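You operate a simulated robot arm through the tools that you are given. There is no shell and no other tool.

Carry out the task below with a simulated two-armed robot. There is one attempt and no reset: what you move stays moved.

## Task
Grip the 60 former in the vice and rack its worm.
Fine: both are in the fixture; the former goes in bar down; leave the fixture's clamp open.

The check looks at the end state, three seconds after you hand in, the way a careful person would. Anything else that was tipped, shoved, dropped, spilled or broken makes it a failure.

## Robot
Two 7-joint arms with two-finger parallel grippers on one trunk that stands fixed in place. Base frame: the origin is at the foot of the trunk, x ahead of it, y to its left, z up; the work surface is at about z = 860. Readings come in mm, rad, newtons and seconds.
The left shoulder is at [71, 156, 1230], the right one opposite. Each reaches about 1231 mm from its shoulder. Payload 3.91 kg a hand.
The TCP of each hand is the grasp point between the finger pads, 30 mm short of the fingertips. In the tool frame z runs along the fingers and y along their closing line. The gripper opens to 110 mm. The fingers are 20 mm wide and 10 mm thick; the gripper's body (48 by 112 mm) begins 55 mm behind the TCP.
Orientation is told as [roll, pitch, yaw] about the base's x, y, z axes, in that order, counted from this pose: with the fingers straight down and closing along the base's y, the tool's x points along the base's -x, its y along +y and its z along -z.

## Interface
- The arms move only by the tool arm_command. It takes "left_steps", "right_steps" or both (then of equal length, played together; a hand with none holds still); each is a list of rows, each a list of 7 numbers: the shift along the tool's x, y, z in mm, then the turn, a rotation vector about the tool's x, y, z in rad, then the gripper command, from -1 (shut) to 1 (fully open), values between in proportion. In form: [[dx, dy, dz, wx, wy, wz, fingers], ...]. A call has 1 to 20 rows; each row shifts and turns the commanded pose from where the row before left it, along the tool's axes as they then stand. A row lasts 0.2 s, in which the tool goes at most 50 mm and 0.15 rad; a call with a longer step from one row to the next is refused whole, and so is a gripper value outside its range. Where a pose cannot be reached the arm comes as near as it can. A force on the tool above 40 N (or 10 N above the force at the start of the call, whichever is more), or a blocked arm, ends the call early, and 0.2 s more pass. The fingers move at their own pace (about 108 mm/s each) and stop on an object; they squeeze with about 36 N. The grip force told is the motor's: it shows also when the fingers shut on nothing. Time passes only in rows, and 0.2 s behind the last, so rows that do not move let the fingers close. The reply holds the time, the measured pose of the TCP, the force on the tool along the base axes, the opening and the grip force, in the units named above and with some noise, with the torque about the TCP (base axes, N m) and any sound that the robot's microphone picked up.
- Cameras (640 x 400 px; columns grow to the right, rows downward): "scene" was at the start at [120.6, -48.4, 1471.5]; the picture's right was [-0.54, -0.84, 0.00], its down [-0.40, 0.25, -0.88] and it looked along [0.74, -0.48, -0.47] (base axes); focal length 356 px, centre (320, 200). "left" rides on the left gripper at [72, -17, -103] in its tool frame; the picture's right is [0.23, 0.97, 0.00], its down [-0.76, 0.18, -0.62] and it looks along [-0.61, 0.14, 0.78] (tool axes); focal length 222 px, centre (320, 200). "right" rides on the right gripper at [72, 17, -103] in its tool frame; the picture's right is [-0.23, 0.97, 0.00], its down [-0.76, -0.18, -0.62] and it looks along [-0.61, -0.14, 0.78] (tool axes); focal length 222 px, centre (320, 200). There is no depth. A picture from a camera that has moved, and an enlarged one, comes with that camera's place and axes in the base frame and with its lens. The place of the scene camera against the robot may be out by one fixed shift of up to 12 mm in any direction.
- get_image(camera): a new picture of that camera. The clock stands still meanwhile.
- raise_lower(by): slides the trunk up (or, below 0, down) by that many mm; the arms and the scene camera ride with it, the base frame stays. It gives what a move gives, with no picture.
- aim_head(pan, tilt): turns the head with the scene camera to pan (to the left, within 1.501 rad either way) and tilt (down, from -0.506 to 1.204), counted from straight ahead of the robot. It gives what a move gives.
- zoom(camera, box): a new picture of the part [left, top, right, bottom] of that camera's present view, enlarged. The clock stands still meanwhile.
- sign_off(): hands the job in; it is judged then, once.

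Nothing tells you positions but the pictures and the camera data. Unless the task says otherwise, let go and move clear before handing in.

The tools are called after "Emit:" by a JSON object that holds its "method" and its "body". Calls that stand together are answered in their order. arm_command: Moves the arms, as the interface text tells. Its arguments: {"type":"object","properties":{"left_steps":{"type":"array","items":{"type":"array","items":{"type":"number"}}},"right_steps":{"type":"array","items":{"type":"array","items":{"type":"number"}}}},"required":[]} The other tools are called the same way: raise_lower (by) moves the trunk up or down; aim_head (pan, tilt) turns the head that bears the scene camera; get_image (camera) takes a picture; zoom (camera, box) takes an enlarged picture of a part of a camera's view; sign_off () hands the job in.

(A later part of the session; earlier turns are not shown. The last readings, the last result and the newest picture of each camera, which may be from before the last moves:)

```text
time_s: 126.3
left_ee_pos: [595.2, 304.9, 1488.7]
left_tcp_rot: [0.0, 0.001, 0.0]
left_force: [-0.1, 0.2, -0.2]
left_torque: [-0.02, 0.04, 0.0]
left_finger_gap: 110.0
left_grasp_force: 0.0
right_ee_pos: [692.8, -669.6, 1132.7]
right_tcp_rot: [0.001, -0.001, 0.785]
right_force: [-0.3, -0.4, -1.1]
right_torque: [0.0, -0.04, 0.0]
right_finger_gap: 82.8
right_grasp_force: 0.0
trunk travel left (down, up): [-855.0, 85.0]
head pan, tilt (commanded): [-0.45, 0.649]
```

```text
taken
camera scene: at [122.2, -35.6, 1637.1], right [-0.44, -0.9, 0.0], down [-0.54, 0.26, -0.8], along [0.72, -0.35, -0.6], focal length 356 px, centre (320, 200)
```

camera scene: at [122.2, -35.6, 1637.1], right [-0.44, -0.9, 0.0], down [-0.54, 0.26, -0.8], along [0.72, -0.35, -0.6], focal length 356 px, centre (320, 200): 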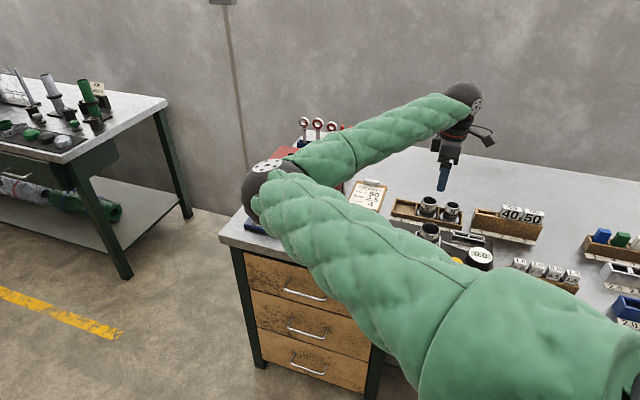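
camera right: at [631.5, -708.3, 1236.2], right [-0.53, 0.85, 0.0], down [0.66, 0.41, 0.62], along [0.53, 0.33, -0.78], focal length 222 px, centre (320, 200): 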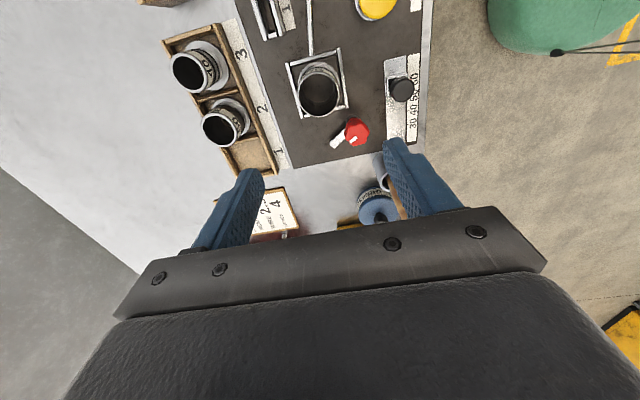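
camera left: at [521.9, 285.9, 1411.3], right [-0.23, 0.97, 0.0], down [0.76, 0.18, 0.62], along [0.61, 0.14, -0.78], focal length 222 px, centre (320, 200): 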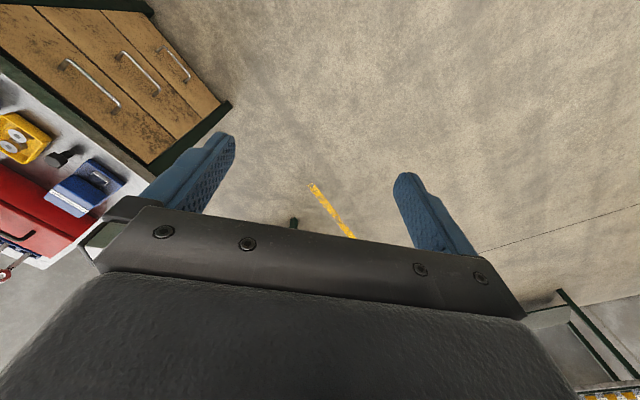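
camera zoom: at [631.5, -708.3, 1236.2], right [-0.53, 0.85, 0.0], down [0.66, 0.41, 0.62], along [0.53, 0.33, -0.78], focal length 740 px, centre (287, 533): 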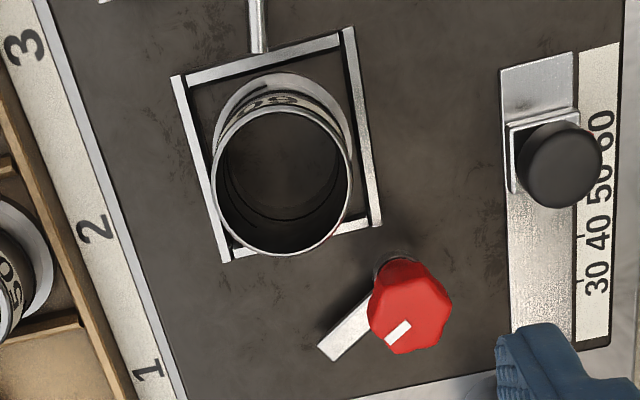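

Worm rim is about 52 mm in outer diameter, centred ~2 mm from below the TCP. I descend to grip its barrel front-to-back, well above the flange.

Emit:
{"method": "arm_command", "body": {"right_steps": [[2.3, 0, 30, 0, 0, 0, 0.5], [0, 0, 40, 0, 0, 0, 0.5], [0, 0, 40, 0, 0, 0, 0.5], [0, 0, 40, 0, 0, 0, 0.3], [0, 0, 30, 0, 0, 0, 0.3], [0, 0, 0, 0, 0, 0, 0.3]]}}

Emit:
{"method": "get_image", "body": {"camera": "right"}}

```text
time_s: 127.7
left_ee_pos: [593.8, 303.5, 1488.1]
left_tcp_rot: [0.0, 0.002, -0.001]
left_force: [-0.2, -0.2, -0.3]
left_torque: [-0.01, -0.04, 0.02]
left_finger_gap: 110.1
left_grasp_force: 0.1
right_ee_pos: [692.8, -670.4, 952.2]
right_tcp_rot: [0.002, 0.001, 0.785]
right_force: [0.2, 0.0, 0.3]
right_torque: [0.02, -0.01, 0.0]
right_finger_gap: 71.5
right_grasp_force: 0.0
trunk travel left (down, up): [-855.0, 85.0]
head pan, tilt (commanded): [-0.45, 0.649]
```

```text
taken
camera right: at [630.5, -709.8, 1056.5], right [-0.53, 0.85, 0.0], down [0.66, 0.41, 0.62], along [0.53, 0.33, -0.78], focal length 222 px, centre (320, 200)
```

right: 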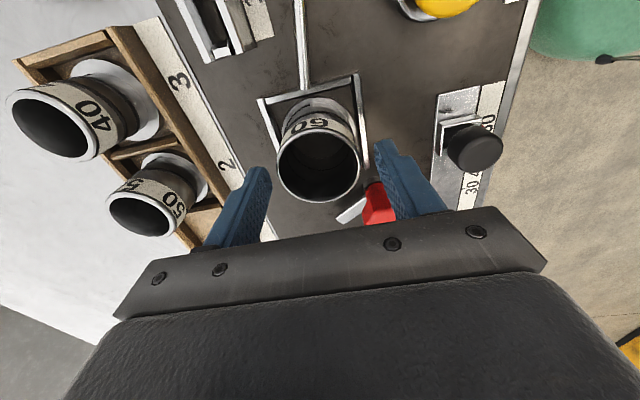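

Emit:
{"method": "zoom", "body": {"camera": "right", "box": [240, 60, 400, 220]}}

Emit:
{"method": "zoom", "body": {"camera": "scene", "box": [380, 150, 500, 280]}}

```text
2.50 times, centred on (320, 140) of right
camera zoom: at [630.5, -709.8, 1056.5], right [-0.53, 0.85, 0.0], down [0.66, 0.41, 0.62], along [0.53, 0.33, -0.78], focal length 555 px, centre (320, 350)
```

zoom: 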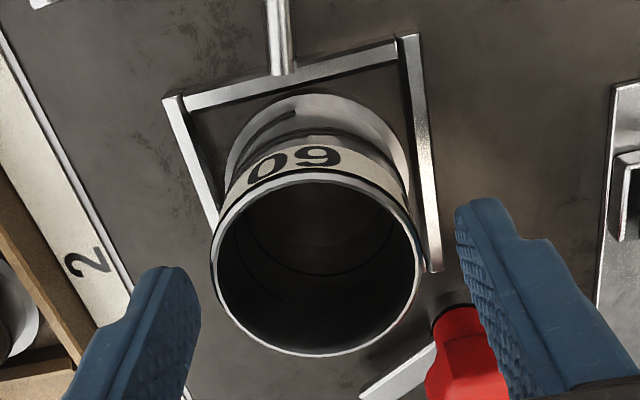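

```text
3.08 times, centred on (440, 215) of scene
camera zoom: at [121.6, -36.3, 1637.2], right [-0.44, -0.9, 0.0], down [-0.54, 0.26, -0.8], along [0.72, -0.35, -0.6], focal length 1094 px, centre (-49, 154)
```

zoom: 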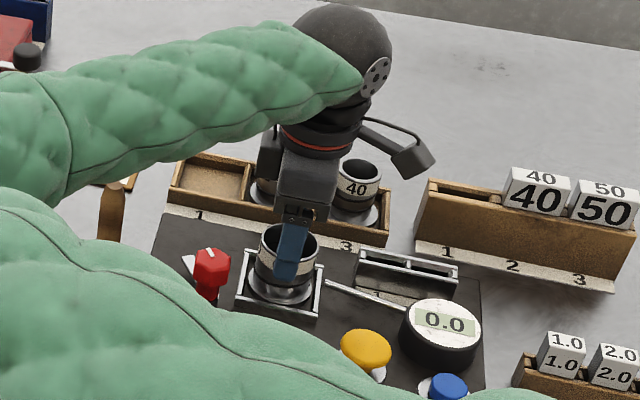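

Corrected for perspective, the worm rim (≈56 mm) is centred under the hand. I lower the last 24 mm and close gently.

Emit:
{"method": "arm_command", "body": {"right_steps": [[0, 0, 12, 0, 0, 0, 0.3], [0, 0, 12, 0, 0, 0, 0.3], [0, 0, 0, 0, 0, 0, 0.1], [0, 0, 0, 0, 0, 0, -0.2], [0, 0, 0, 0, 0, 0, -1], [0, 0, 0, 0, 0, 0, -1]]}}

Emit:
{"method": "get_image", "body": {"camera": "right"}}

Emit:
{"method": "zoom", "body": {"camera": "scene", "box": [380, 150, 500, 280]}}

```text
time_s: 129.1
left_ee_pos: [593.3, 303.6, 1488.0]
left_tcp_rot: [0.001, 0.001, 0.0]
left_force: [-0.4, -0.3, 0.3]
left_torque: [0.01, 0.01, -0.01]
left_finger_gap: 110.1
left_grasp_force: 0.0
right_ee_pos: [692.6, -670.5, 927.0]
right_tcp_rot: [0.001, -0.001, 0.785]
right_force: [-0.6, 0.2, 0.5]
right_torque: [-0.04, -0.05, -0.03]
right_finger_gap: 56.5
right_grasp_force: 35.6
trunk travel left (down, up): [-855.0, 85.0]
head pan, tilt (commanded): [-0.45, 0.649]
```

```text
taken
camera right: at [630.6, -710.3, 1031.9], right [-0.53, 0.85, 0.0], down [0.66, 0.41, 0.62], along [0.53, 0.33, -0.78], focal length 222 px, centre (320, 200)
```

right: 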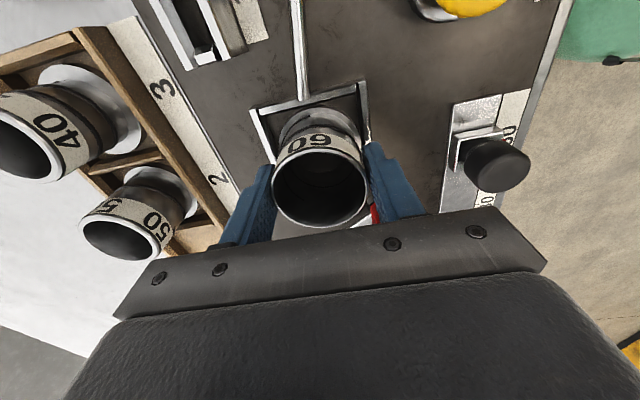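

```text
3.08 times, centred on (440, 215) of scene
camera zoom: at [122.0, -36.5, 1637.1], right [-0.44, -0.9, 0.0], down [-0.54, 0.26, -0.8], along [0.72, -0.35, -0.6], focal length 1094 px, centre (-49, 154)
```

zoom: 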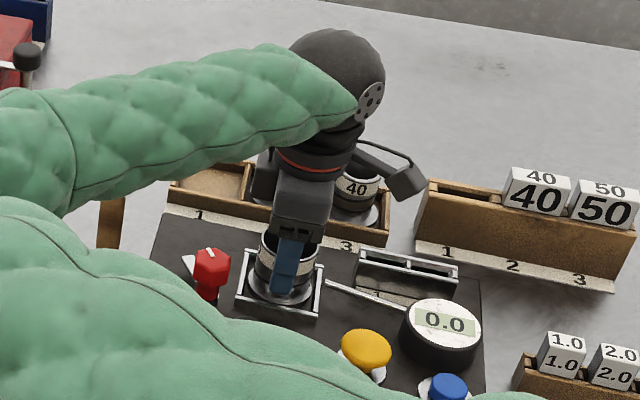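

Gripped at 56.5 mm. I lift slowly first.

Emit:
{"method": "arm_command", "body": {"right_steps": [[0, 0, -4, 0, 0, 0, -1], [0, 0, -6, 0, 0, 0, -1], [0, 0, -10, 0, 0, 0, -1], [0, 0, -10, 0, 0, 0, -1]]}}

Emit:
{"method": "get_image", "body": {"camera": "right"}}

Emit:
{"method": "zoom", "body": {"camera": "scene", "box": [380, 150, 500, 280]}}

```text
time_s: 130.1
left_ee_pos: [594.2, 303.3, 1489.0]
left_tcp_rot: [0.0, 0.0, 0.001]
left_force: [-0.3, 0.3, 1.0]
left_torque: [0.01, 0.0, 0.01]
left_finger_gap: 109.7
left_grasp_force: 0.1
right_ee_pos: [691.7, -669.5, 957.9]
right_tcp_rot: [0.001, 0.0, 0.785]
right_force: [-0.7, 0.4, -3.4]
right_torque: [0.02, 0.0, 0.0]
right_finger_gap: 56.4
right_grasp_force: 36.2
trunk travel left (down, up): [-855.0, 85.0]
head pan, tilt (commanded): [-0.45, 0.649]
```

```text
taken
camera right: at [629.9, -709.6, 1061.9], right [-0.53, 0.85, 0.0], down [0.66, 0.41, 0.62], along [0.53, 0.33, -0.78], focal length 222 px, centre (320, 200)
```

right: 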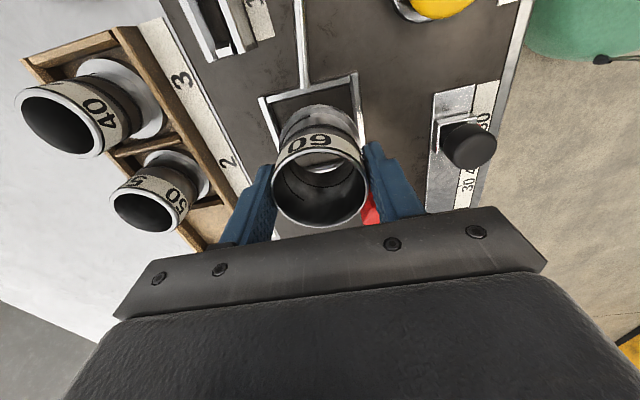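

```text
3.08 times, centred on (440, 215) of scene
camera zoom: at [122.0, -36.5, 1637.1], right [-0.44, -0.9, 0.0], down [-0.54, 0.26, -0.8], along [0.72, -0.35, -0.6], focal length 1094 px, centre (-49, 154)
```

zoom: 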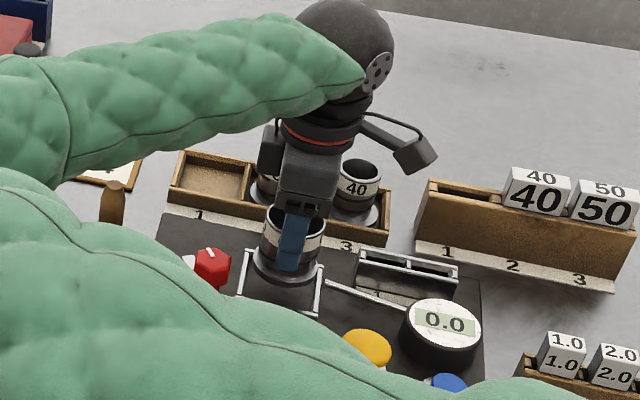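

The worm comes up freely. I lift it higher and shift toward the tray, then look at slot 1 closely.

Emit:
{"method": "arm_command", "body": {"right_steps": [[0, 0, -25, 0, 0, 0, -1], [0, 0, -30, 0, 0, 0, -1], [0, 0, -30, 0, 0, 0, -1], [0, 0, -20, 0, 0, 0, -1], [0, -30, 0, 0, 0, 0, -1], [0, -30, 0, 0, 0, 0, -1], [0, -30, 0, 0, 0, 0, -1], [-10, -20, 0, 0, 0, 0, -1], [-10, -20, 0, 0, 0, 0, -1], [0, 0, 0, 0, 0, 0, -1]]}}

Emit:
{"method": "get_image", "body": {"camera": "right"}}

Emit:
{"method": "zoom", "body": {"camera": "right", "box": [200, 0, 440, 180]}}

Emit:
{"method": "zoom", "body": {"camera": "scene", "box": [370, 120, 510, 280]}}

```text
time_s: 132.3
left_ee_pos: [594.1, 304.4, 1487.3]
left_tcp_rot: [0.001, -0.001, 0.001]
left_force: [0.2, -0.2, -0.4]
left_torque: [-0.02, -0.02, -0.02]
left_finger_gap: 110.1
left_grasp_force: 0.1
right_ee_pos: [798.7, -746.9, 1063.8]
right_tcp_rot: [0.003, -0.001, 0.786]
right_force: [-0.6, 0.1, -3.1]
right_torque: [-0.01, -0.05, -0.01]
right_finger_gap: 56.6
right_grasp_force: 36.2
trunk travel left (down, up): [-855.0, 85.0]
head pan, tilt (commanded): [-0.45, 0.649]
```

```text
taken
camera right: at [736.2, -787.0, 1167.8], right [-0.53, 0.85, 0.0], down [0.66, 0.41, 0.62], along [0.53, 0.33, -0.78], focal length 222 px, centre (320, 200)
```

right: 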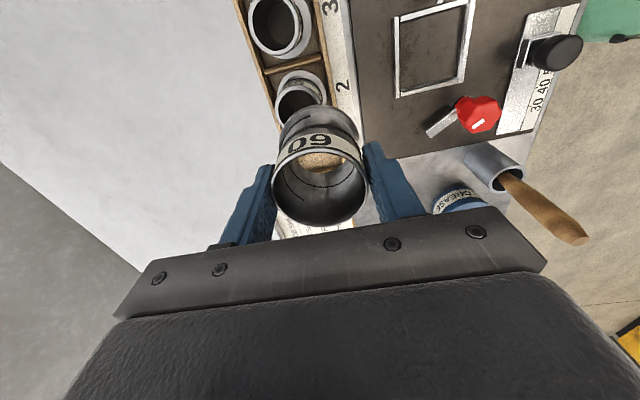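

```text
2.22 times, centred on (320, 90) of right
camera zoom: at [736.2, -787.0, 1167.8], right [-0.53, 0.85, 0.0], down [0.66, 0.41, 0.62], along [0.53, 0.33, -0.78], focal length 494 px, centre (320, 444)
```

zoom: 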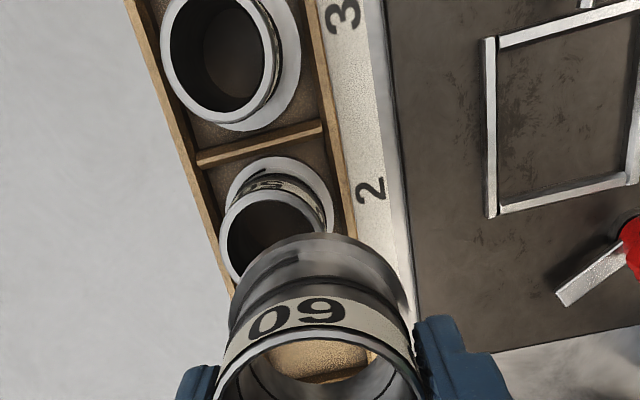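

```text
2.50 times, centred on (440, 200) of scene
camera zoom: at [121.9, -36.6, 1637.2], right [-0.44, -0.9, 0.0], down [-0.54, 0.26, -0.8], along [0.72, -0.35, -0.6], focal length 889 px, centre (20, 200)
```

zoom: 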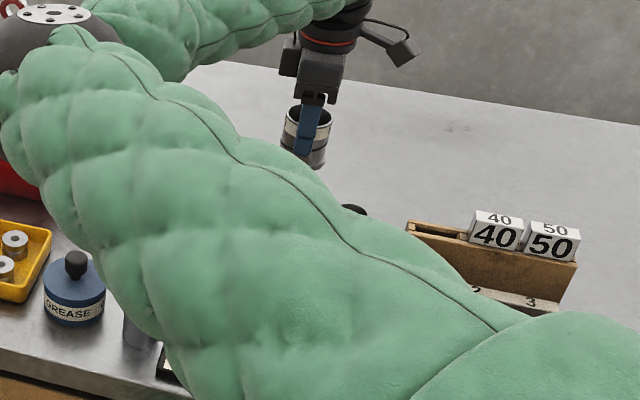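

The worm itself hides slot 1 from here. I slide further along so the camera sees slot 1 unobstructed.

Emit:
{"method": "arm_command", "body": {"right_steps": [[-38, -8, 0, 0, 0, 0, -1], [-38, -8, 0, 0, 0, 0, -1], [-38, -7, 0, 0, 0, 0, -1], [0, 0, 0, 0, 0, 0, -1]]}}

Emit:
{"method": "get_image", "body": {"camera": "right"}}

Emit:
{"method": "zoom", "body": {"camera": "right", "box": [240, 0, 400, 110]}}

```text
time_s: 133.3
left_ee_pos: [593.4, 305.1, 1488.6]
left_tcp_rot: [0.0, 0.0, 0.0]
left_force: [-0.4, 0.4, 0.2]
left_torque: [0.0, 0.0, 0.01]
left_finger_gap: 109.9
left_grasp_force: 0.0
right_ee_pos: [895.2, -684.0, 1061.2]
right_tcp_rot: [0.001, -0.001, 0.786]
right_force: [-0.5, 0.6, -2.8]
right_torque: [0.0, 0.0, 0.0]
right_finger_gap: 56.4
right_grasp_force: 35.6
trunk travel left (down, up): [-855.0, 85.0]
head pan, tilt (commanded): [-0.45, 0.649]
```

```text
taken
camera right: at [833.1, -724.0, 1166.1], right [-0.53, 0.85, 0.0], down [0.67, 0.41, 0.62], along [0.53, 0.33, -0.78], focal length 222 px, centre (320, 200)
```

right: 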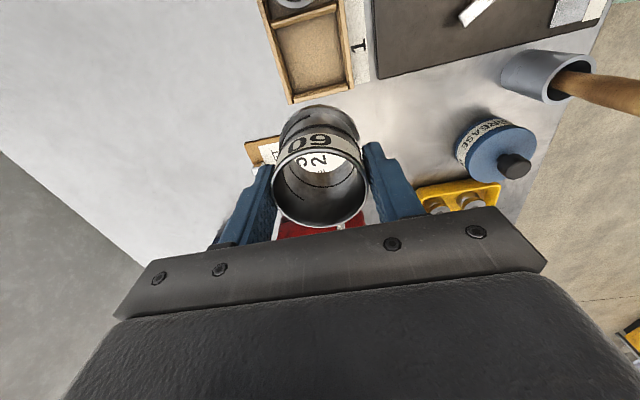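

```text
3.64 times, centred on (320, 55) of right
camera zoom: at [833.1, -724.0, 1166.1], right [-0.53, 0.85, 0.0], down [0.67, 0.41, 0.62], along [0.53, 0.33, -0.78], focal length 808 px, centre (320, 727)
```

zoom: 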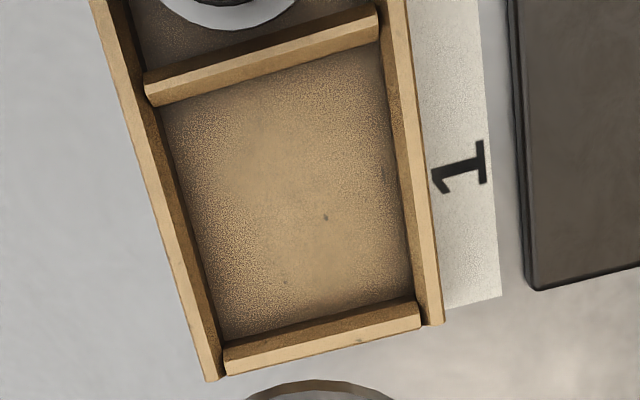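

Slot 1 measures about 66 × 65 mm inside, centre near n≈−1115, u≈105.7 (x≈863, y≈−714). I zoom on the worm in the hand to know its own centre relative to the hand.

Emit:
{"method": "zoom", "body": {"camera": "right", "box": [250, 90, 390, 240]}}

Emit:
{"method": "aim_head", "body": {"pan": -0.75, "tilt": 0.75}}

Emit:
{"method": "get_image", "body": {"camera": "scene"}}

```text
2.67 times, centred on (320, 165) of right
camera zoom: at [833.1, -724.0, 1166.1], right [-0.53, 0.85, 0.0], down [0.67, 0.41, 0.62], along [0.53, 0.33, -0.78], focal length 592 px, centre (320, 293)
```

zoom: 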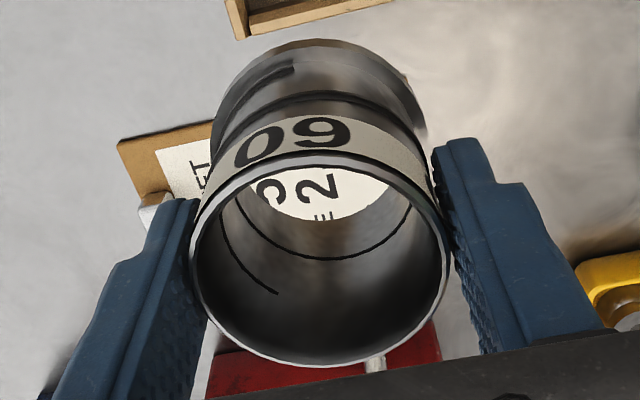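

```text
time_s: 134.1
left_ee_pos: [594.1, 304.7, 1488.2]
left_tcp_rot: [0.001, 0.001, -0.001]
left_force: [0.8, -0.4, -0.9]
left_torque: [0.0, -0.02, 0.0]
left_finger_gap: 109.9
left_grasp_force: 0.0
right_ee_pos: [896.3, -683.1, 1062.2]
right_tcp_rot: [0.003, 0.001, 0.786]
right_force: [-0.1, -0.7, -2.0]
right_torque: [-0.01, 0.0, 0.0]
right_finger_gap: 56.2
right_grasp_force: 35.9
trunk travel left (down, up): [-855.0, 85.0]
head pan, tilt (commanded): [-0.75, 0.75]
```

```text
taken
camera scene: at [104.9, -55.4, 1628.5], right [-0.68, -0.73, 0.0], down [-0.5, 0.46, -0.73], along [0.53, -0.5, -0.68], focal length 356 px, centre (320, 200)
```

scene: 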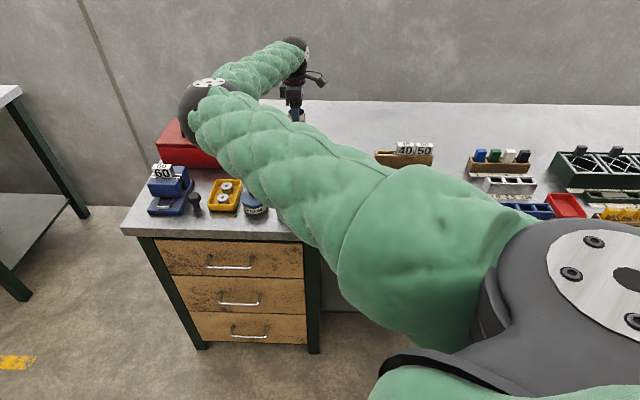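

The tray walls look about 35 mm high, so my present low grip would hit them with the fingertips before the worm reaches the floor. I'll set the worm down on a clear patch of bench (about x 852, y −569), regrip it higher, then rack it.

Emit:
{"method": "arm_command", "body": {"right_steps": [[-17, 37.5, 0, 0, 0, 0, -1], [-17, 37.5, 0, 0, 0, 0, -1], [-17, 38, 0, 0, 0, 0, -1], [0, 0, 0, 0, 0, 0, -1]]}}

Emit:
{"method": "get_image", "body": {"camera": "right"}}

```text
time_s: 135.1
left_ee_pos: [594.9, 304.3, 1487.8]
left_tcp_rot: [0.0, 0.001, 0.0]
left_force: [0.0, -0.1, 0.4]
left_torque: [0.01, -0.01, 0.0]
left_finger_gap: 110.1
left_grasp_force: 0.1
right_ee_pos: [851.7, -568.5, 1061.9]
right_tcp_rot: [0.001, 0.001, 0.785]
right_force: [0.4, 0.2, -2.9]
right_torque: [0.02, -0.02, 0.02]
right_finger_gap: 56.4
right_grasp_force: 35.7
trunk travel left (down, up): [-855.0, 85.0]
head pan, tilt (commanded): [-0.75, 0.75]
```

```text
taken
camera right: at [788.9, -607.3, 1166.2], right [-0.53, 0.85, 0.0], down [0.67, 0.41, 0.62], along [0.53, 0.33, -0.78], focal length 222 px, centre (320, 200)
```

right: 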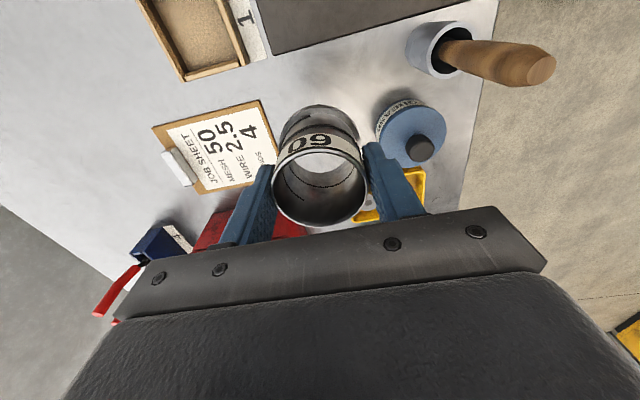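

The patch below is clear. I lower the worm to the bench, finishing in small steps.

Emit:
{"method": "arm_command", "body": {"right_steps": [[0, 0, 30, 0, 0, 0, -1], [0, 0, 35, 0, 0, 0, -1], [0, 0, 35, 0, 0, 0, -1], [0, 0, 25, 0, 0, 0, -1], [0, 0, 12, 0, 0, 0, -1], [0, 0, 4, 0, 0, 0, -1], [0, 0, 0, 0, 0, 0, -1]]}}

Emit:
{"method": "arm_command", "body": {"right_steps": [[0, 0, 2, 0, 0, 0, -1], [0, 0, 0, 0, 0, 0, -1]]}}

Emit:
{"method": "arm_command", "body": {"right_steps": [[0, 0, 2, 0, 0, 0, -1], [0, 0, 0, 0, 0, 0, -1]]}}

```text
time_s: 136.7
left_ee_pos: [593.8, 304.3, 1488.8]
left_tcp_rot: [-0.001, 0.0, -0.001]
left_force: [-0.6, 0.1, 0.2]
left_torque: [0.02, 0.0, -0.04]
left_finger_gap: 109.9
left_grasp_force: 0.0
right_ee_pos: [850.3, -568.0, 920.1]
right_tcp_rot: [0.001, -0.002, 0.786]
right_force: [0.5, 0.0, -2.4]
right_torque: [0.0, 0.01, -0.01]
right_finger_gap: 56.5
right_grasp_force: 36.5
trunk travel left (down, up): [-855.0, 85.0]
head pan, tilt (commanded): [-0.75, 0.75]
```

```text
time_s: 137.3
left_ee_pos: [593.9, 302.6, 1488.2]
left_tcp_rot: [0.001, -0.001, -0.001]
left_force: [0.5, 0.4, -0.7]
left_torque: [0.01, 0.0, 0.0]
left_finger_gap: 110.0
left_grasp_force: 0.0
right_ee_pos: [850.9, -567.8, 918.0]
right_tcp_rot: [0.002, 0.0, 0.785]
right_force: [-0.7, -1.0, -2.6]
right_torque: [0.01, -0.02, -0.02]
right_finger_gap: 56.4
right_grasp_force: 36.4
trunk travel left (down, up): [-855.0, 85.0]
head pan, tilt (commanded): [-0.75, 0.75]
```

```text
time_s: 137.9
left_ee_pos: [594.4, 304.1, 1488.2]
left_tcp_rot: [0.0, 0.001, -0.002]
left_force: [0.5, 0.2, 0.2]
left_torque: [0.02, -0.01, 0.01]
left_finger_gap: 109.8
left_grasp_force: 0.0
right_ee_pos: [851.0, -567.4, 916.7]
right_tcp_rot: [0.003, -0.001, 0.786]
right_force: [0.1, 0.0, -2.7]
right_torque: [-0.02, 0.0, 0.01]
right_finger_gap: 56.5
right_grasp_force: 35.9
trunk travel left (down, up): [-855.0, 85.0]
head pan, tilt (commanded): [-0.75, 0.75]
```

Still hanging free; I continue down in 1.5–2 mm steps until contact.

Emit:
{"method": "arm_command", "body": {"right_steps": [[0, 0, 1.5, 0, 0, 0, -1], [0, 0, 0, 0, 0, 0, -1]]}}

Emit:
{"method": "arm_command", "body": {"right_steps": [[0, 0, 1.5, 0, 0, 0, -1], [0, 0, 0, 0, 0, 0, -1]]}}

Emit:
{"method": "get_image", "body": {"camera": "right"}}

```text
time_s: 138.5
left_ee_pos: [593.3, 304.5, 1488.7]
left_tcp_rot: [0.0, 0.0, -0.001]
left_force: [0.2, -0.4, 0.0]
left_torque: [-0.01, 0.01, -0.01]
left_finger_gap: 110.0
left_grasp_force: 0.2
right_ee_pos: [850.3, -566.3, 915.9]
right_tcp_rot: [0.002, 0.001, 0.784]
right_force: [0.6, -0.9, 1.2]
right_torque: [-0.06, -0.11, 0.04]
right_finger_gap: 56.2
right_grasp_force: 36.0
trunk travel left (down, up): [-855.0, 85.0]
head pan, tilt (commanded): [-0.75, 0.75]
```

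```text
time_s: 139.1
left_ee_pos: [593.8, 306.4, 1488.7]
left_tcp_rot: [0.0, 0.001, 0.0]
left_force: [0.4, 0.7, -0.9]
left_torque: [0.01, 0.02, 0.03]
left_finger_gap: 109.8
left_grasp_force: 0.1
right_ee_pos: [851.1, -566.7, 917.0]
right_tcp_rot: [-0.001, 0.0, 0.785]
right_force: [-0.2, 2.6, 7.9]
right_torque: [0.06, 0.06, 0.02]
right_finger_gap: 56.5
right_grasp_force: 36.6
trunk travel left (down, up): [-855.0, 85.0]
head pan, tilt (commanded): [-0.75, 0.75]
```

```text
taken
camera right: at [788.1, -606.6, 1020.0], right [-0.53, 0.85, 0.0], down [0.66, 0.41, 0.62], along [0.53, 0.33, -0.78], focal length 222 px, centre (320, 200)
```

right: 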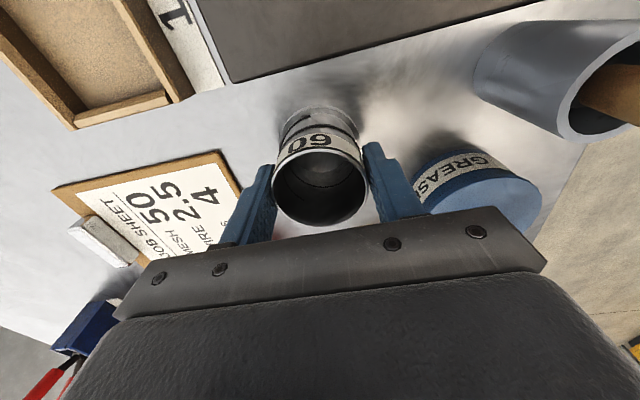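

Contact at TCP z≈916. I ease off, open, move up 18 mm and grip again near the rim.

Emit:
{"method": "arm_command", "body": {"right_steps": [[0, 0, -1.5, 0, 0, 0, -1], [0, 0, 0, 0, 0, 0, -0.1], [0, 0, 0, 0, 0, 0, 0.3], [0, 0, 0, 0, 0, 0, 0.3], [0, 0, -9, 0, 0, 0, 0.3], [0, 0, -9, 0, 0, 0, 0.3], [0, 0, 0, 0, 0, 0, 0.3]]}}

Emit:
{"method": "get_image", "body": {"camera": "right"}}

Emit:
{"method": "zoom", "body": {"camera": "right", "box": [240, 90, 400, 250]}}

```text
time_s: 140.7
left_ee_pos: [594.2, 304.2, 1489.1]
left_tcp_rot: [0.001, -0.001, 0.0]
left_force: [0.1, 0.1, -0.3]
left_torque: [0.02, 0.01, -0.08]
left_finger_gap: 110.2
left_grasp_force: 0.0
right_ee_pos: [849.9, -568.2, 932.1]
right_tcp_rot: [0.001, 0.001, 0.785]
right_force: [-0.4, -0.1, -0.6]
right_torque: [0.0, -0.01, 0.01]
right_finger_gap: 71.6
right_grasp_force: 0.2
trunk travel left (down, up): [-855.0, 85.0]
head pan, tilt (commanded): [-0.75, 0.75]
```

```text
taken
camera right: at [788.2, -607.9, 1037.4], right [-0.53, 0.85, 0.0], down [0.67, 0.41, 0.62], along [0.53, 0.33, -0.78], focal length 222 px, centre (320, 200)
```

right: 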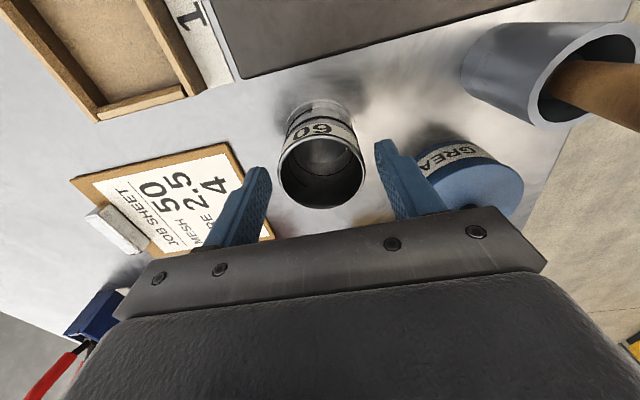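

```text
2.50 times, centred on (320, 170) of right
camera zoom: at [788.2, -607.9, 1037.4], right [-0.53, 0.85, 0.0], down [0.67, 0.41, 0.62], along [0.53, 0.33, -0.78], focal length 555 px, centre (320, 275)
```

zoom: 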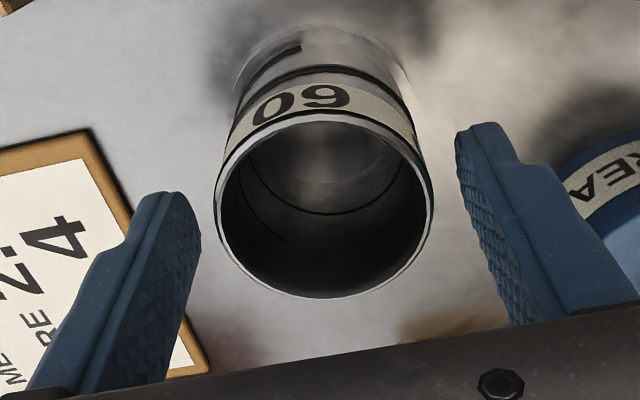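

The worm stands by itself. I close on it near the rim and lift.

Emit:
{"method": "arm_command", "body": {"right_steps": [[0, 0, 0, 0, 0, 0, 0.1], [0, 0, 0, 0, 0, 0, -0.3], [0, 0, 0, 0, 0, 0, -1], [0, 0, 0, 0, 0, 0, -1], [0, 0, -5, 0, 0, 0, -1], [0, 0, -10, 0, 0, 0, -1], [0, 0, -20, 0, 0, 0, -1], [0, 0, -30, 0, 0, 0, -1], [0, 0, -30, 0, 0, 0, -1], [0, 0, -30, 0, 0, 0, -1], [0, 0, 0, 0, 0, 0, -1]]}}

Emit:
{"method": "get_image", "body": {"camera": "right"}}

```text
time_s: 143.1
left_ee_pos: [594.6, 304.4, 1489.8]
left_tcp_rot: [0.001, 0.001, -0.001]
left_force: [0.0, -1.0, -0.5]
left_torque: [0.0, 0.03, -0.01]
left_finger_gap: 109.7
left_grasp_force: 0.2
right_ee_pos: [849.9, -569.0, 1060.6]
right_tcp_rot: [0.003, 0.0, 0.787]
right_force: [-0.6, 1.2, -3.9]
right_torque: [0.01, 0.0, -0.03]
right_finger_gap: 56.3
right_grasp_force: 36.3
trunk travel left (down, up): [-855.0, 85.0]
head pan, tilt (commanded): [-0.75, 0.75]
```

```text
taken
camera right: at [787.8, -607.4, 1164.1], right [-0.53, 0.85, 0.0], down [0.67, 0.41, 0.62], along [0.53, 0.33, -0.78], focal length 222 px, centre (320, 200)
```

right: 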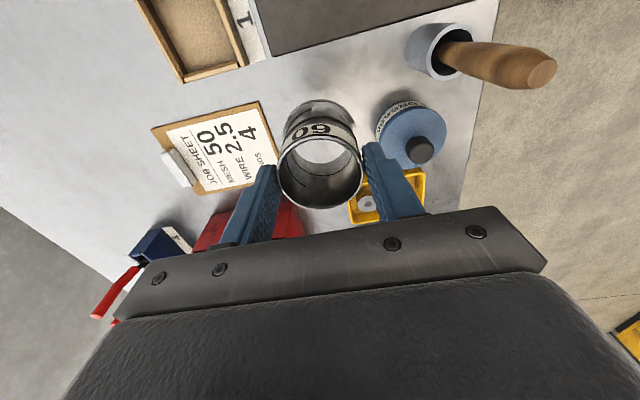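

I return to the observation spot next to slot 1 to re-measure slot and worm together.

Emit:
{"method": "arm_command", "body": {"right_steps": [[17, -37.5, 0, 0, 0, 0, -1], [17, -37.5, 0, 0, 0, 0, -1], [17, -36, 0, 0, 0, 0, -1], [0, 0, 0, 0, 0, 0, -1]]}}

Emit:
{"method": "zoom", "body": {"camera": "right", "box": [240, 0, 400, 110]}}

Emit:
{"method": "zoom", "body": {"camera": "right", "box": [250, 90, 390, 240]}}

```text
time_s: 144.1
left_ee_pos: [593.6, 305.9, 1488.5]
left_tcp_rot: [0.001, 0.0, -0.001]
left_force: [-1.0, -0.1, 0.1]
left_torque: [-0.01, -0.03, -0.01]
left_finger_gap: 110.1
left_grasp_force: 0.1
right_ee_pos: [891.2, -683.7, 1058.6]
right_tcp_rot: [0.001, 0.001, 0.785]
right_force: [-0.2, 0.8, -2.5]
right_torque: [0.02, -0.01, -0.01]
right_finger_gap: 56.3
right_grasp_force: 36.6
trunk travel left (down, up): [-855.0, 85.0]
head pan, tilt (commanded): [-0.75, 0.75]
```

```text
3.64 times, centred on (320, 55) of right
camera zoom: at [828.6, -722.5, 1162.6], right [-0.53, 0.85, 0.0], down [0.67, 0.41, 0.62], along [0.53, 0.33, -0.78], focal length 808 px, centre (320, 727)
```

zoom: 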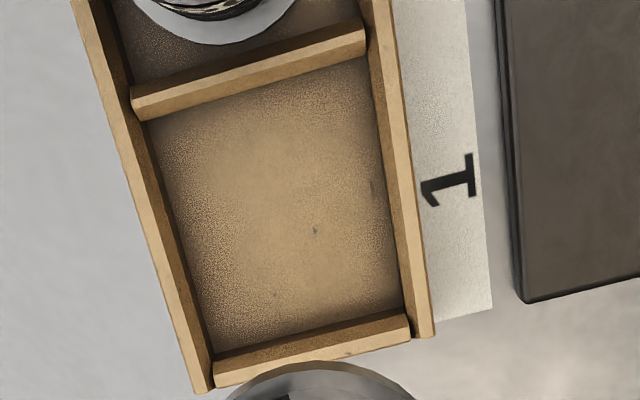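

```text
2.67 times, centred on (320, 165) of right
camera zoom: at [828.6, -722.5, 1162.6], right [-0.53, 0.85, 0.0], down [0.67, 0.41, 0.62], along [0.53, 0.33, -0.78], focal length 592 px, centre (320, 293)
```

zoom: 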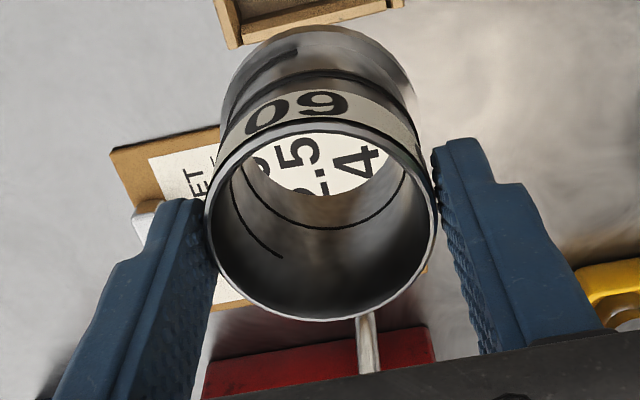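

Slot centre relative to the hand: about −43 mm along, −2 mm across. I move over slot 1 and lower to just above the walls, then check.

Emit:
{"method": "arm_command", "body": {"right_steps": [[21.6, -1, 0, 0, 0, 0, -1], [21.6, -1, 0, 0, 0, 0, -1], [0, 0, 30, 0, 0, 0, -1], [0, 0, 30, 0, 0, 0, -1], [0, 0, 13, 0, 0, 0, -1], [0, 0, 0, 0, 0, 0, -1]]}}

Emit:
{"method": "get_image", "body": {"camera": "right"}}

Emit:
{"method": "zoom", "body": {"camera": "right", "box": [230, 50, 410, 230]}}

```text
time_s: 145.5
left_ee_pos: [594.2, 304.5, 1488.5]
left_tcp_rot: [0.0, 0.001, -0.001]
left_force: [0.3, 0.2, 0.1]
left_torque: [0.0, 0.0, 0.01]
left_finger_gap: 110.0
left_grasp_force: 0.0
right_ee_pos: [864.9, -716.2, 985.1]
right_tcp_rot: [0.002, 0.0, 0.786]
right_force: [0.2, 0.3, -2.2]
right_torque: [-0.02, 0.0, 0.02]
right_finger_gap: 56.2
right_grasp_force: 36.2
trunk travel left (down, up): [-855.0, 85.0]
head pan, tilt (commanded): [-0.75, 0.75]
```

```text
taken
camera right: at [802.5, -755.1, 1089.6], right [-0.53, 0.85, 0.0], down [0.66, 0.41, 0.62], along [0.53, 0.33, -0.78], focal length 222 px, centre (320, 200)
```

right: 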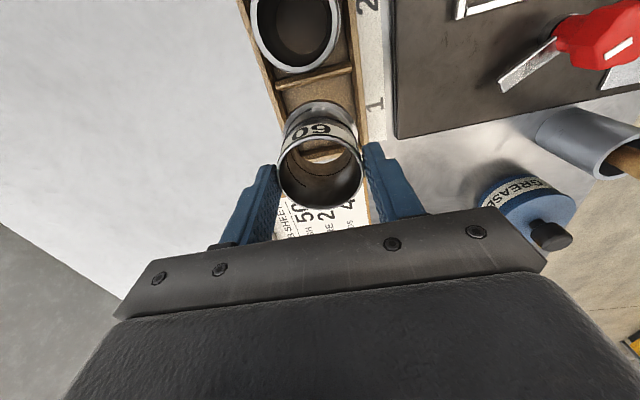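

```text
2.22 times, centred on (320, 140) of right
camera zoom: at [802.5, -755.1, 1089.6], right [-0.53, 0.85, 0.0], down [0.66, 0.41, 0.62], along [0.53, 0.33, -0.78], focal length 494 px, centre (320, 333)
```

zoom: 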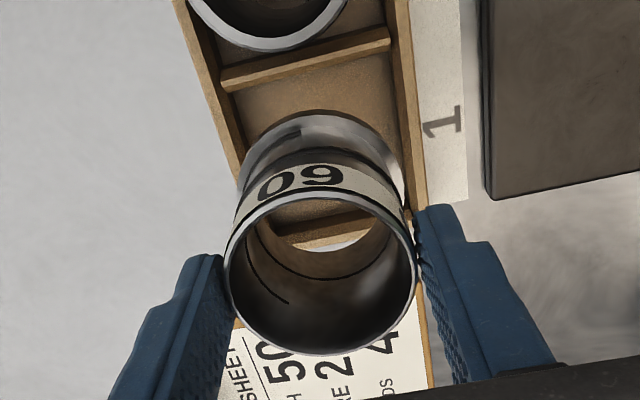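

Measured poses say the worm is ~2 mm off toward the back and ~1.5 mm off along the bench. I correct and re-check the readings.

Emit:
{"method": "arm_command", "body": {"right_steps": [[1.6, 2.2, 0, 0, 0, 0, -1], [0, 0, 0, 0, 0, 0, -1]]}}

Emit:
{"method": "zoom", "body": {"camera": "right", "box": [250, 40, 390, 160]}}

Emit:
{"method": "arm_command", "body": {"right_steps": [[0, 0, 0, 0, 0, 0, -1]]}}

```text
time_s: 146.1
left_ee_pos: [593.9, 304.2, 1488.1]
left_tcp_rot: [0.002, 0.001, 0.0]
left_force: [-0.2, -0.4, 0.4]
left_torque: [0.02, 0.01, 0.01]
left_finger_gap: 109.8
left_grasp_force: 0.1
right_ee_pos: [863.1, -715.4, 985.4]
right_tcp_rot: [0.002, 0.001, 0.785]
right_force: [0.8, 0.7, -2.6]
right_torque: [-0.03, 0.01, -0.03]
right_finger_gap: 56.1
right_grasp_force: 36.2
trunk travel left (down, up): [-855.0, 85.0]
head pan, tilt (commanded): [-0.75, 0.75]
```

```text
3.33 times, centred on (320, 100) of right
camera zoom: at [799.8, -753.7, 1089.1], right [-0.53, 0.85, 0.0], down [0.66, 0.41, 0.62], along [0.53, 0.33, -0.78], focal length 740 px, centre (320, 533)
```

zoom: 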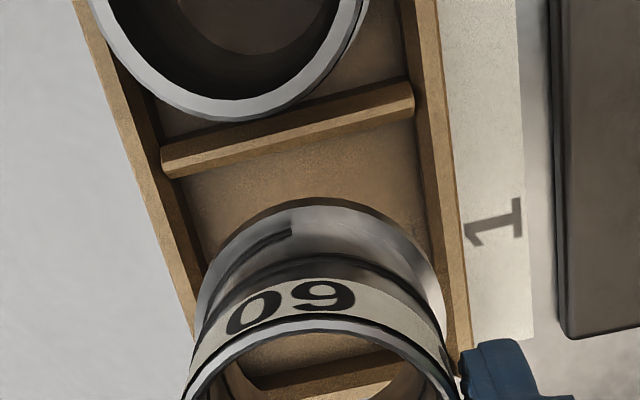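

```text
time_s: 146.5
left_ee_pos: [594.9, 304.7, 1488.5]
left_tcp_rot: [0.0, 0.0, 0.001]
left_force: [-0.2, 0.2, -0.4]
left_torque: [0.02, -0.01, -0.05]
left_finger_gap: 110.0
left_grasp_force: 0.1
right_ee_pos: [862.2, -715.4, 984.5]
right_tcp_rot: [0.002, 0.0, 0.785]
right_force: [-0.3, 0.3, -2.5]
right_torque: [0.0, 0.02, 0.02]
right_finger_gap: 56.2
right_grasp_force: 36.4
trunk travel left (down, up): [-855.0, 85.0]
head pan, tilt (commanded): [-0.75, 0.75]
```

Now the worm is centred over slot 1 (within ~1 mm). I lower it stepwise, checking forces.

Emit:
{"method": "arm_command", "body": {"right_steps": [[0, 0, 5, 0, 0, 0, -1], [0, 0, 5, 0, 0, 0, -1], [0, 0, 4, 0, 0, 0, -1], [0, 0, 4, 0, 0, 0, -1], [0, 0, 0, 0, 0, 0, -1]]}}

Emit:
{"method": "zoom", "body": {"camera": "right", "box": [240, 40, 400, 180]}}

```text
time_s: 147.7
left_ee_pos: [594.9, 304.4, 1488.2]
left_tcp_rot: [0.0, 0.0, 0.0]
left_force: [1.2, -0.4, 0.5]
left_torque: [-0.04, -0.01, 0.01]
left_finger_gap: 109.9
left_grasp_force: 0.2
right_ee_pos: [861.3, -713.8, 968.1]
right_tcp_rot: [0.001, -0.001, 0.784]
right_force: [-0.7, 0.6, -2.1]
right_torque: [0.02, -0.02, -0.01]
right_finger_gap: 56.1
right_grasp_force: 35.7
trunk travel left (down, up): [-855.0, 85.0]
head pan, tilt (commanded): [-0.75, 0.75]
```

```text
2.86 times, centred on (320, 110) of right
camera zoom: at [799.7, -752.8, 1071.4], right [-0.53, 0.85, 0.0], down [0.67, 0.41, 0.62], along [0.53, 0.33, -0.78], focal length 635 px, centre (320, 457)
```

zoom: 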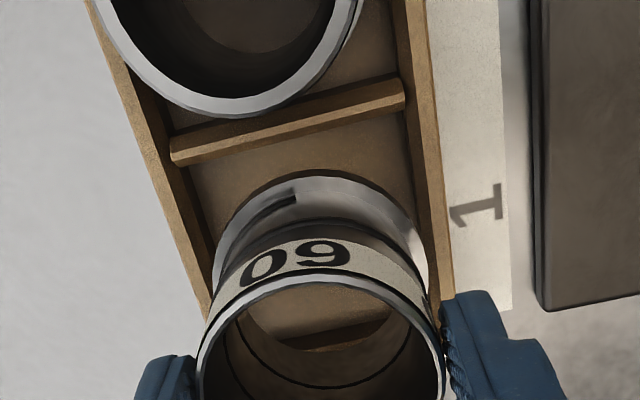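

No contact; the flange is entering between the walls. I keep lowering.

Emit:
{"method": "arm_command", "body": {"right_steps": [[0, 0, 4, 0, 0, 0, -1], [0, 0, 4, 0, 0, 0, -1], [0, 0, 4, 0, 0, 0, -1], [0, 0, 0, 0, 0, 0, -1]]}}

Emit:
{"method": "arm_command", "body": {"right_steps": [[0, 0, 4, 0, 0, 0, -1], [0, 0, 4, 0, 0, 0, -1], [0, 0, 0, 0, 0, 0, -1]]}}

Emit:
{"method": "zoom", "body": {"camera": "right", "box": [240, 40, 400, 180]}}

```text
time_s: 148.7
left_ee_pos: [593.7, 303.3, 1488.4]
left_tcp_rot: [0.0, 0.003, 0.001]
left_force: [-0.1, -0.5, -0.5]
left_torque: [-0.01, 0.02, -0.01]
left_finger_gap: 110.2
left_grasp_force: 0.0
right_ee_pos: [862.2, -714.7, 956.0]
right_tcp_rot: [0.0, 0.0, 0.787]
right_force: [0.6, 0.4, -2.5]
right_torque: [0.0, 0.0, -0.03]
right_finger_gap: 56.3
right_grasp_force: 36.0
trunk travel left (down, up): [-855.0, 85.0]
head pan, tilt (commanded): [-0.75, 0.75]
```

```text
time_s: 149.5
left_ee_pos: [594.6, 304.6, 1487.7]
left_tcp_rot: [0.001, 0.001, 0.0]
left_force: [-0.3, -0.3, 0.1]
left_torque: [-0.01, 0.03, 0.0]
left_finger_gap: 109.8
left_grasp_force: 0.0
right_ee_pos: [862.5, -713.9, 946.2]
right_tcp_rot: [0.002, -0.001, 0.784]
right_force: [-0.1, 1.2, -2.2]
right_torque: [-0.01, 0.0, -0.04]
right_finger_gap: 56.3
right_grasp_force: 35.8
trunk travel left (down, up): [-855.0, 85.0]
head pan, tilt (commanded): [-0.75, 0.75]
```

```text
2.86 times, centred on (320, 110) of right
camera zoom: at [799.8, -753.2, 1051.4], right [-0.53, 0.85, 0.0], down [0.66, 0.41, 0.62], along [0.53, 0.33, -0.78], focal length 635 px, centre (320, 457)
```

zoom: 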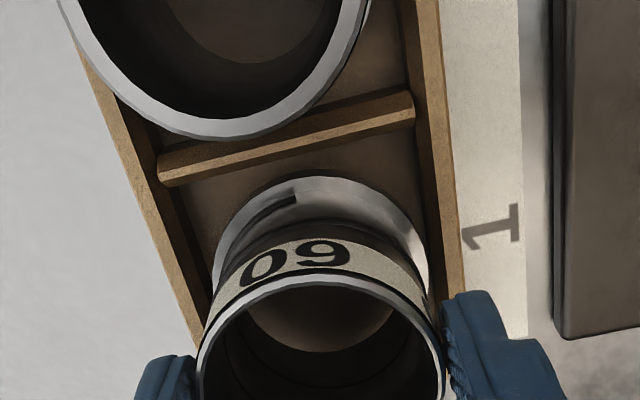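

Nearly there; now 2 mm steps until it touches the floor.

Emit:
{"method": "arm_command", "body": {"right_steps": [[0, 0, 2, 0, 0, 0, -1], [0, 0, 2, 0, 0, 0, -1], [0, 0, 0, 0, 0, 0, -1]]}}

Emit:
{"method": "arm_command", "body": {"right_steps": [[0, 0, 2, 0, 0, 0, -1], [0, 0, 0, 0, 0, 0, -1]]}}

Emit:
{"method": "arm_command", "body": {"right_steps": [[0, 0, 1.5, 0, 0, 0, -1], [0, 0, 0, 0, 0, 0, -1]]}}

```text
time_s: 150.3
left_ee_pos: [594.6, 304.8, 1489.1]
left_tcp_rot: [0.0, -0.001, 0.0]
left_force: [0.1, 0.3, 0.8]
left_torque: [-0.01, 0.04, -0.02]
left_finger_gap: 110.0
left_grasp_force: 0.2
right_ee_pos: [862.0, -712.4, 943.4]
right_tcp_rot: [0.001, 0.0, 0.784]
right_force: [-0.3, 0.2, -2.5]
right_torque: [-0.01, 0.03, -0.04]
right_finger_gap: 56.0
right_grasp_force: 36.2
trunk travel left (down, up): [-855.0, 85.0]
head pan, tilt (commanded): [-0.75, 0.75]
```

```text
time_s: 150.9
left_ee_pos: [594.9, 303.3, 1488.0]
left_tcp_rot: [-0.001, -0.001, 0.0]
left_force: [0.0, 0.5, -0.3]
left_torque: [0.02, 0.01, -0.01]
left_finger_gap: 109.9
left_grasp_force: 0.0
right_ee_pos: [862.0, -715.3, 941.3]
right_tcp_rot: [0.003, 0.001, 0.786]
right_force: [-1.0, -0.5, -2.1]
right_torque: [-0.01, -0.04, -0.01]
right_finger_gap: 56.1
right_grasp_force: 36.3
trunk travel left (down, up): [-855.0, 85.0]
head pan, tilt (commanded): [-0.75, 0.75]
```

```text
time_s: 151.5
left_ee_pos: [595.1, 304.0, 1488.3]
left_tcp_rot: [0.001, 0.0, 0.0]
left_force: [0.1, 0.2, -0.5]
left_torque: [-0.01, -0.01, -0.03]
left_finger_gap: 110.0
left_grasp_force: 0.0
right_ee_pos: [862.7, -712.9, 939.1]
right_tcp_rot: [0.001, 0.001, 0.786]
right_force: [1.1, 0.1, -2.5]
right_torque: [0.0, -0.03, 0.04]
right_finger_gap: 56.3
right_grasp_force: 36.4
trunk travel left (down, up): [-855.0, 85.0]
head pan, tilt (commanded): [-0.75, 0.75]
```

Emit:
{"method": "arm_command", "body": {"right_steps": [[0, 0, 1.5, 0, 0, 0, -1], [0, 0, 0, 0, 0, 0, -1]]}}

Emit:
{"method": "arm_command", "body": {"right_steps": [[0, 0, 1.5, 0, 0, 0, -1], [0, 0, 0, 0, 0, 0, -1]]}}

Emit:
{"method": "arm_command", "body": {"right_steps": [[0, 0, 1.2, 0, 0, 0, -1], [0, 0, 0, 0, 0, 0, -1]]}}

Emit:
{"method": "get_image", "body": {"camera": "right"}}

```text
time_s: 152.1
left_ee_pos: [595.0, 304.2, 1488.1]
left_tcp_rot: [-0.001, 0.001, 0.0]
left_force: [0.0, -0.1, -0.2]
left_torque: [-0.02, -0.05, 0.0]
left_finger_gap: 110.1
left_grasp_force: 0.1
right_ee_pos: [861.2, -714.7, 937.5]
right_tcp_rot: [0.002, 0.0, 0.785]
right_force: [0.3, 0.3, -3.5]
right_torque: [-0.02, 0.01, 0.03]
right_finger_gap: 56.3
right_grasp_force: 37.0
trunk travel left (down, up): [-855.0, 85.0]
head pan, tilt (commanded): [-0.75, 0.75]
```

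```text
time_s: 152.7
left_ee_pos: [593.9, 304.2, 1489.0]
left_tcp_rot: [-0.001, 0.0, 0.002]
left_force: [0.6, 0.2, -0.5]
left_torque: [0.01, -0.02, -0.01]
left_finger_gap: 110.1
left_grasp_force: 0.0
right_ee_pos: [861.9, -714.0, 937.6]
right_tcp_rot: [0.0, 0.001, 0.784]
right_force: [1.4, -2.2, 4.6]
right_torque: [-0.22, -0.22, 0.0]
right_finger_gap: 56.1
right_grasp_force: 36.2
trunk travel left (down, up): [-855.0, 85.0]
head pan, tilt (commanded): [-0.75, 0.75]
```

```text
time_s: 153.3
left_ee_pos: [593.0, 304.5, 1489.4]
left_tcp_rot: [0.0, 0.0, 0.0]
left_force: [-0.5, 0.6, -0.4]
left_torque: [0.01, 0.0, 0.03]
left_finger_gap: 110.1
left_grasp_force: 0.0
right_ee_pos: [861.4, -714.8, 938.4]
right_tcp_rot: [-0.002, 0.0, 0.786]
right_force: [4.6, -4.8, 14.6]
right_torque: [-0.13, -0.08, 0.01]
right_finger_gap: 56.0
right_grasp_force: 36.1
trunk travel left (down, up): [-855.0, 85.0]
head pan, tilt (commanded): [-0.75, 0.75]
```

```text
taken
camera right: at [799.1, -753.2, 1041.7], right [-0.53, 0.85, 0.0], down [0.66, 0.41, 0.62], along [0.53, 0.33, -0.78], focal length 222 px, centre (320, 200)
```

right: 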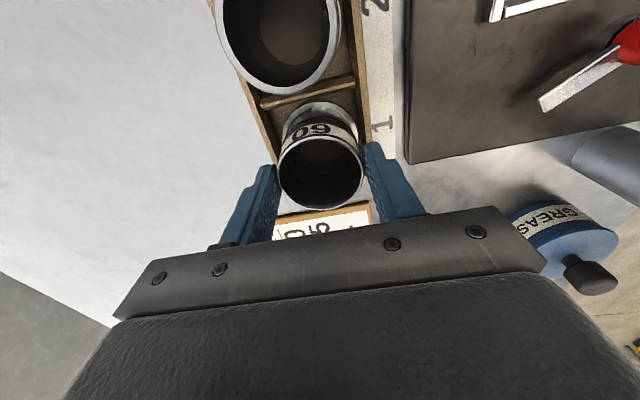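

It touched the slot floor exactly where expected (TCP z≈937). I ease off, open and rise.

Emit:
{"method": "arm_command", "body": {"right_steps": [[0, 0, -1.8, 0, 0, 0, -1], [0, 0, 0, 0, 0, 0, -0.1], [0, 0, 0, 0, 0, 0, 0.25], [0, 0, 0, 0, 0, 0, 0.25], [0, 0, -10, 0, 0, 0, 0.25], [0, 0, -20, 0, 0, 0, 0.25], [0, 0, -40, 0, 0, 0, 0.25], [0, 0, -40, 0, 0, 0, 0.25], [0, 0, -40, 0, 0, 0, 0.25]]}}

Emit:
{"method": "get_image", "body": {"camera": "right"}}

Emit:
{"method": "zoom", "body": {"camera": "right", "box": [220, 0, 400, 180]}}

```text
time_s: 155.3
left_ee_pos: [593.5, 305.3, 1488.0]
left_tcp_rot: [0.0, 0.001, -0.001]
left_force: [0.2, -0.8, 0.1]
left_torque: [-0.03, 0.0, -0.01]
left_finger_gap: 110.1
left_grasp_force: 0.0
right_ee_pos: [860.8, -713.9, 1088.4]
right_tcp_rot: [0.003, 0.002, 0.785]
right_force: [0.9, 1.1, 0.1]
right_torque: [0.01, -0.02, 0.0]
right_finger_gap: 68.7
right_grasp_force: 0.1
trunk travel left (down, up): [-855.0, 85.0]
head pan, tilt (commanded): [-0.75, 0.75]
```

```text
taken
camera right: at [798.3, -752.8, 1193.0], right [-0.53, 0.85, 0.0], down [0.66, 0.41, 0.62], along [0.53, 0.33, -0.78], focal length 222 px, centre (320, 200)
```

right: 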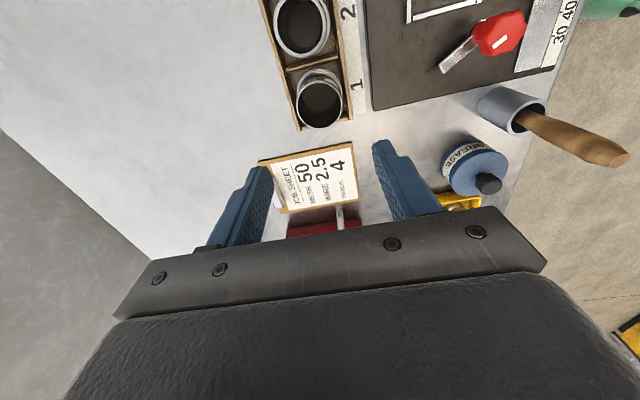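

```text
2.22 times, centred on (310, 90) of right
camera zoom: at [798.3, -752.8, 1193.0], right [-0.53, 0.85, 0.0], down [0.66, 0.41, 0.62], along [0.53, 0.33, -0.78], focal length 494 px, centre (342, 444)
```

zoom: 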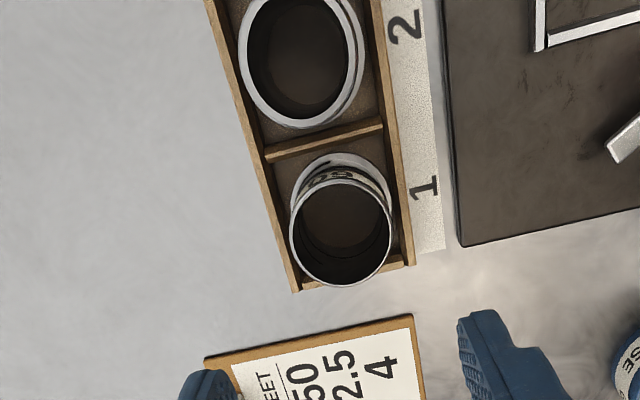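

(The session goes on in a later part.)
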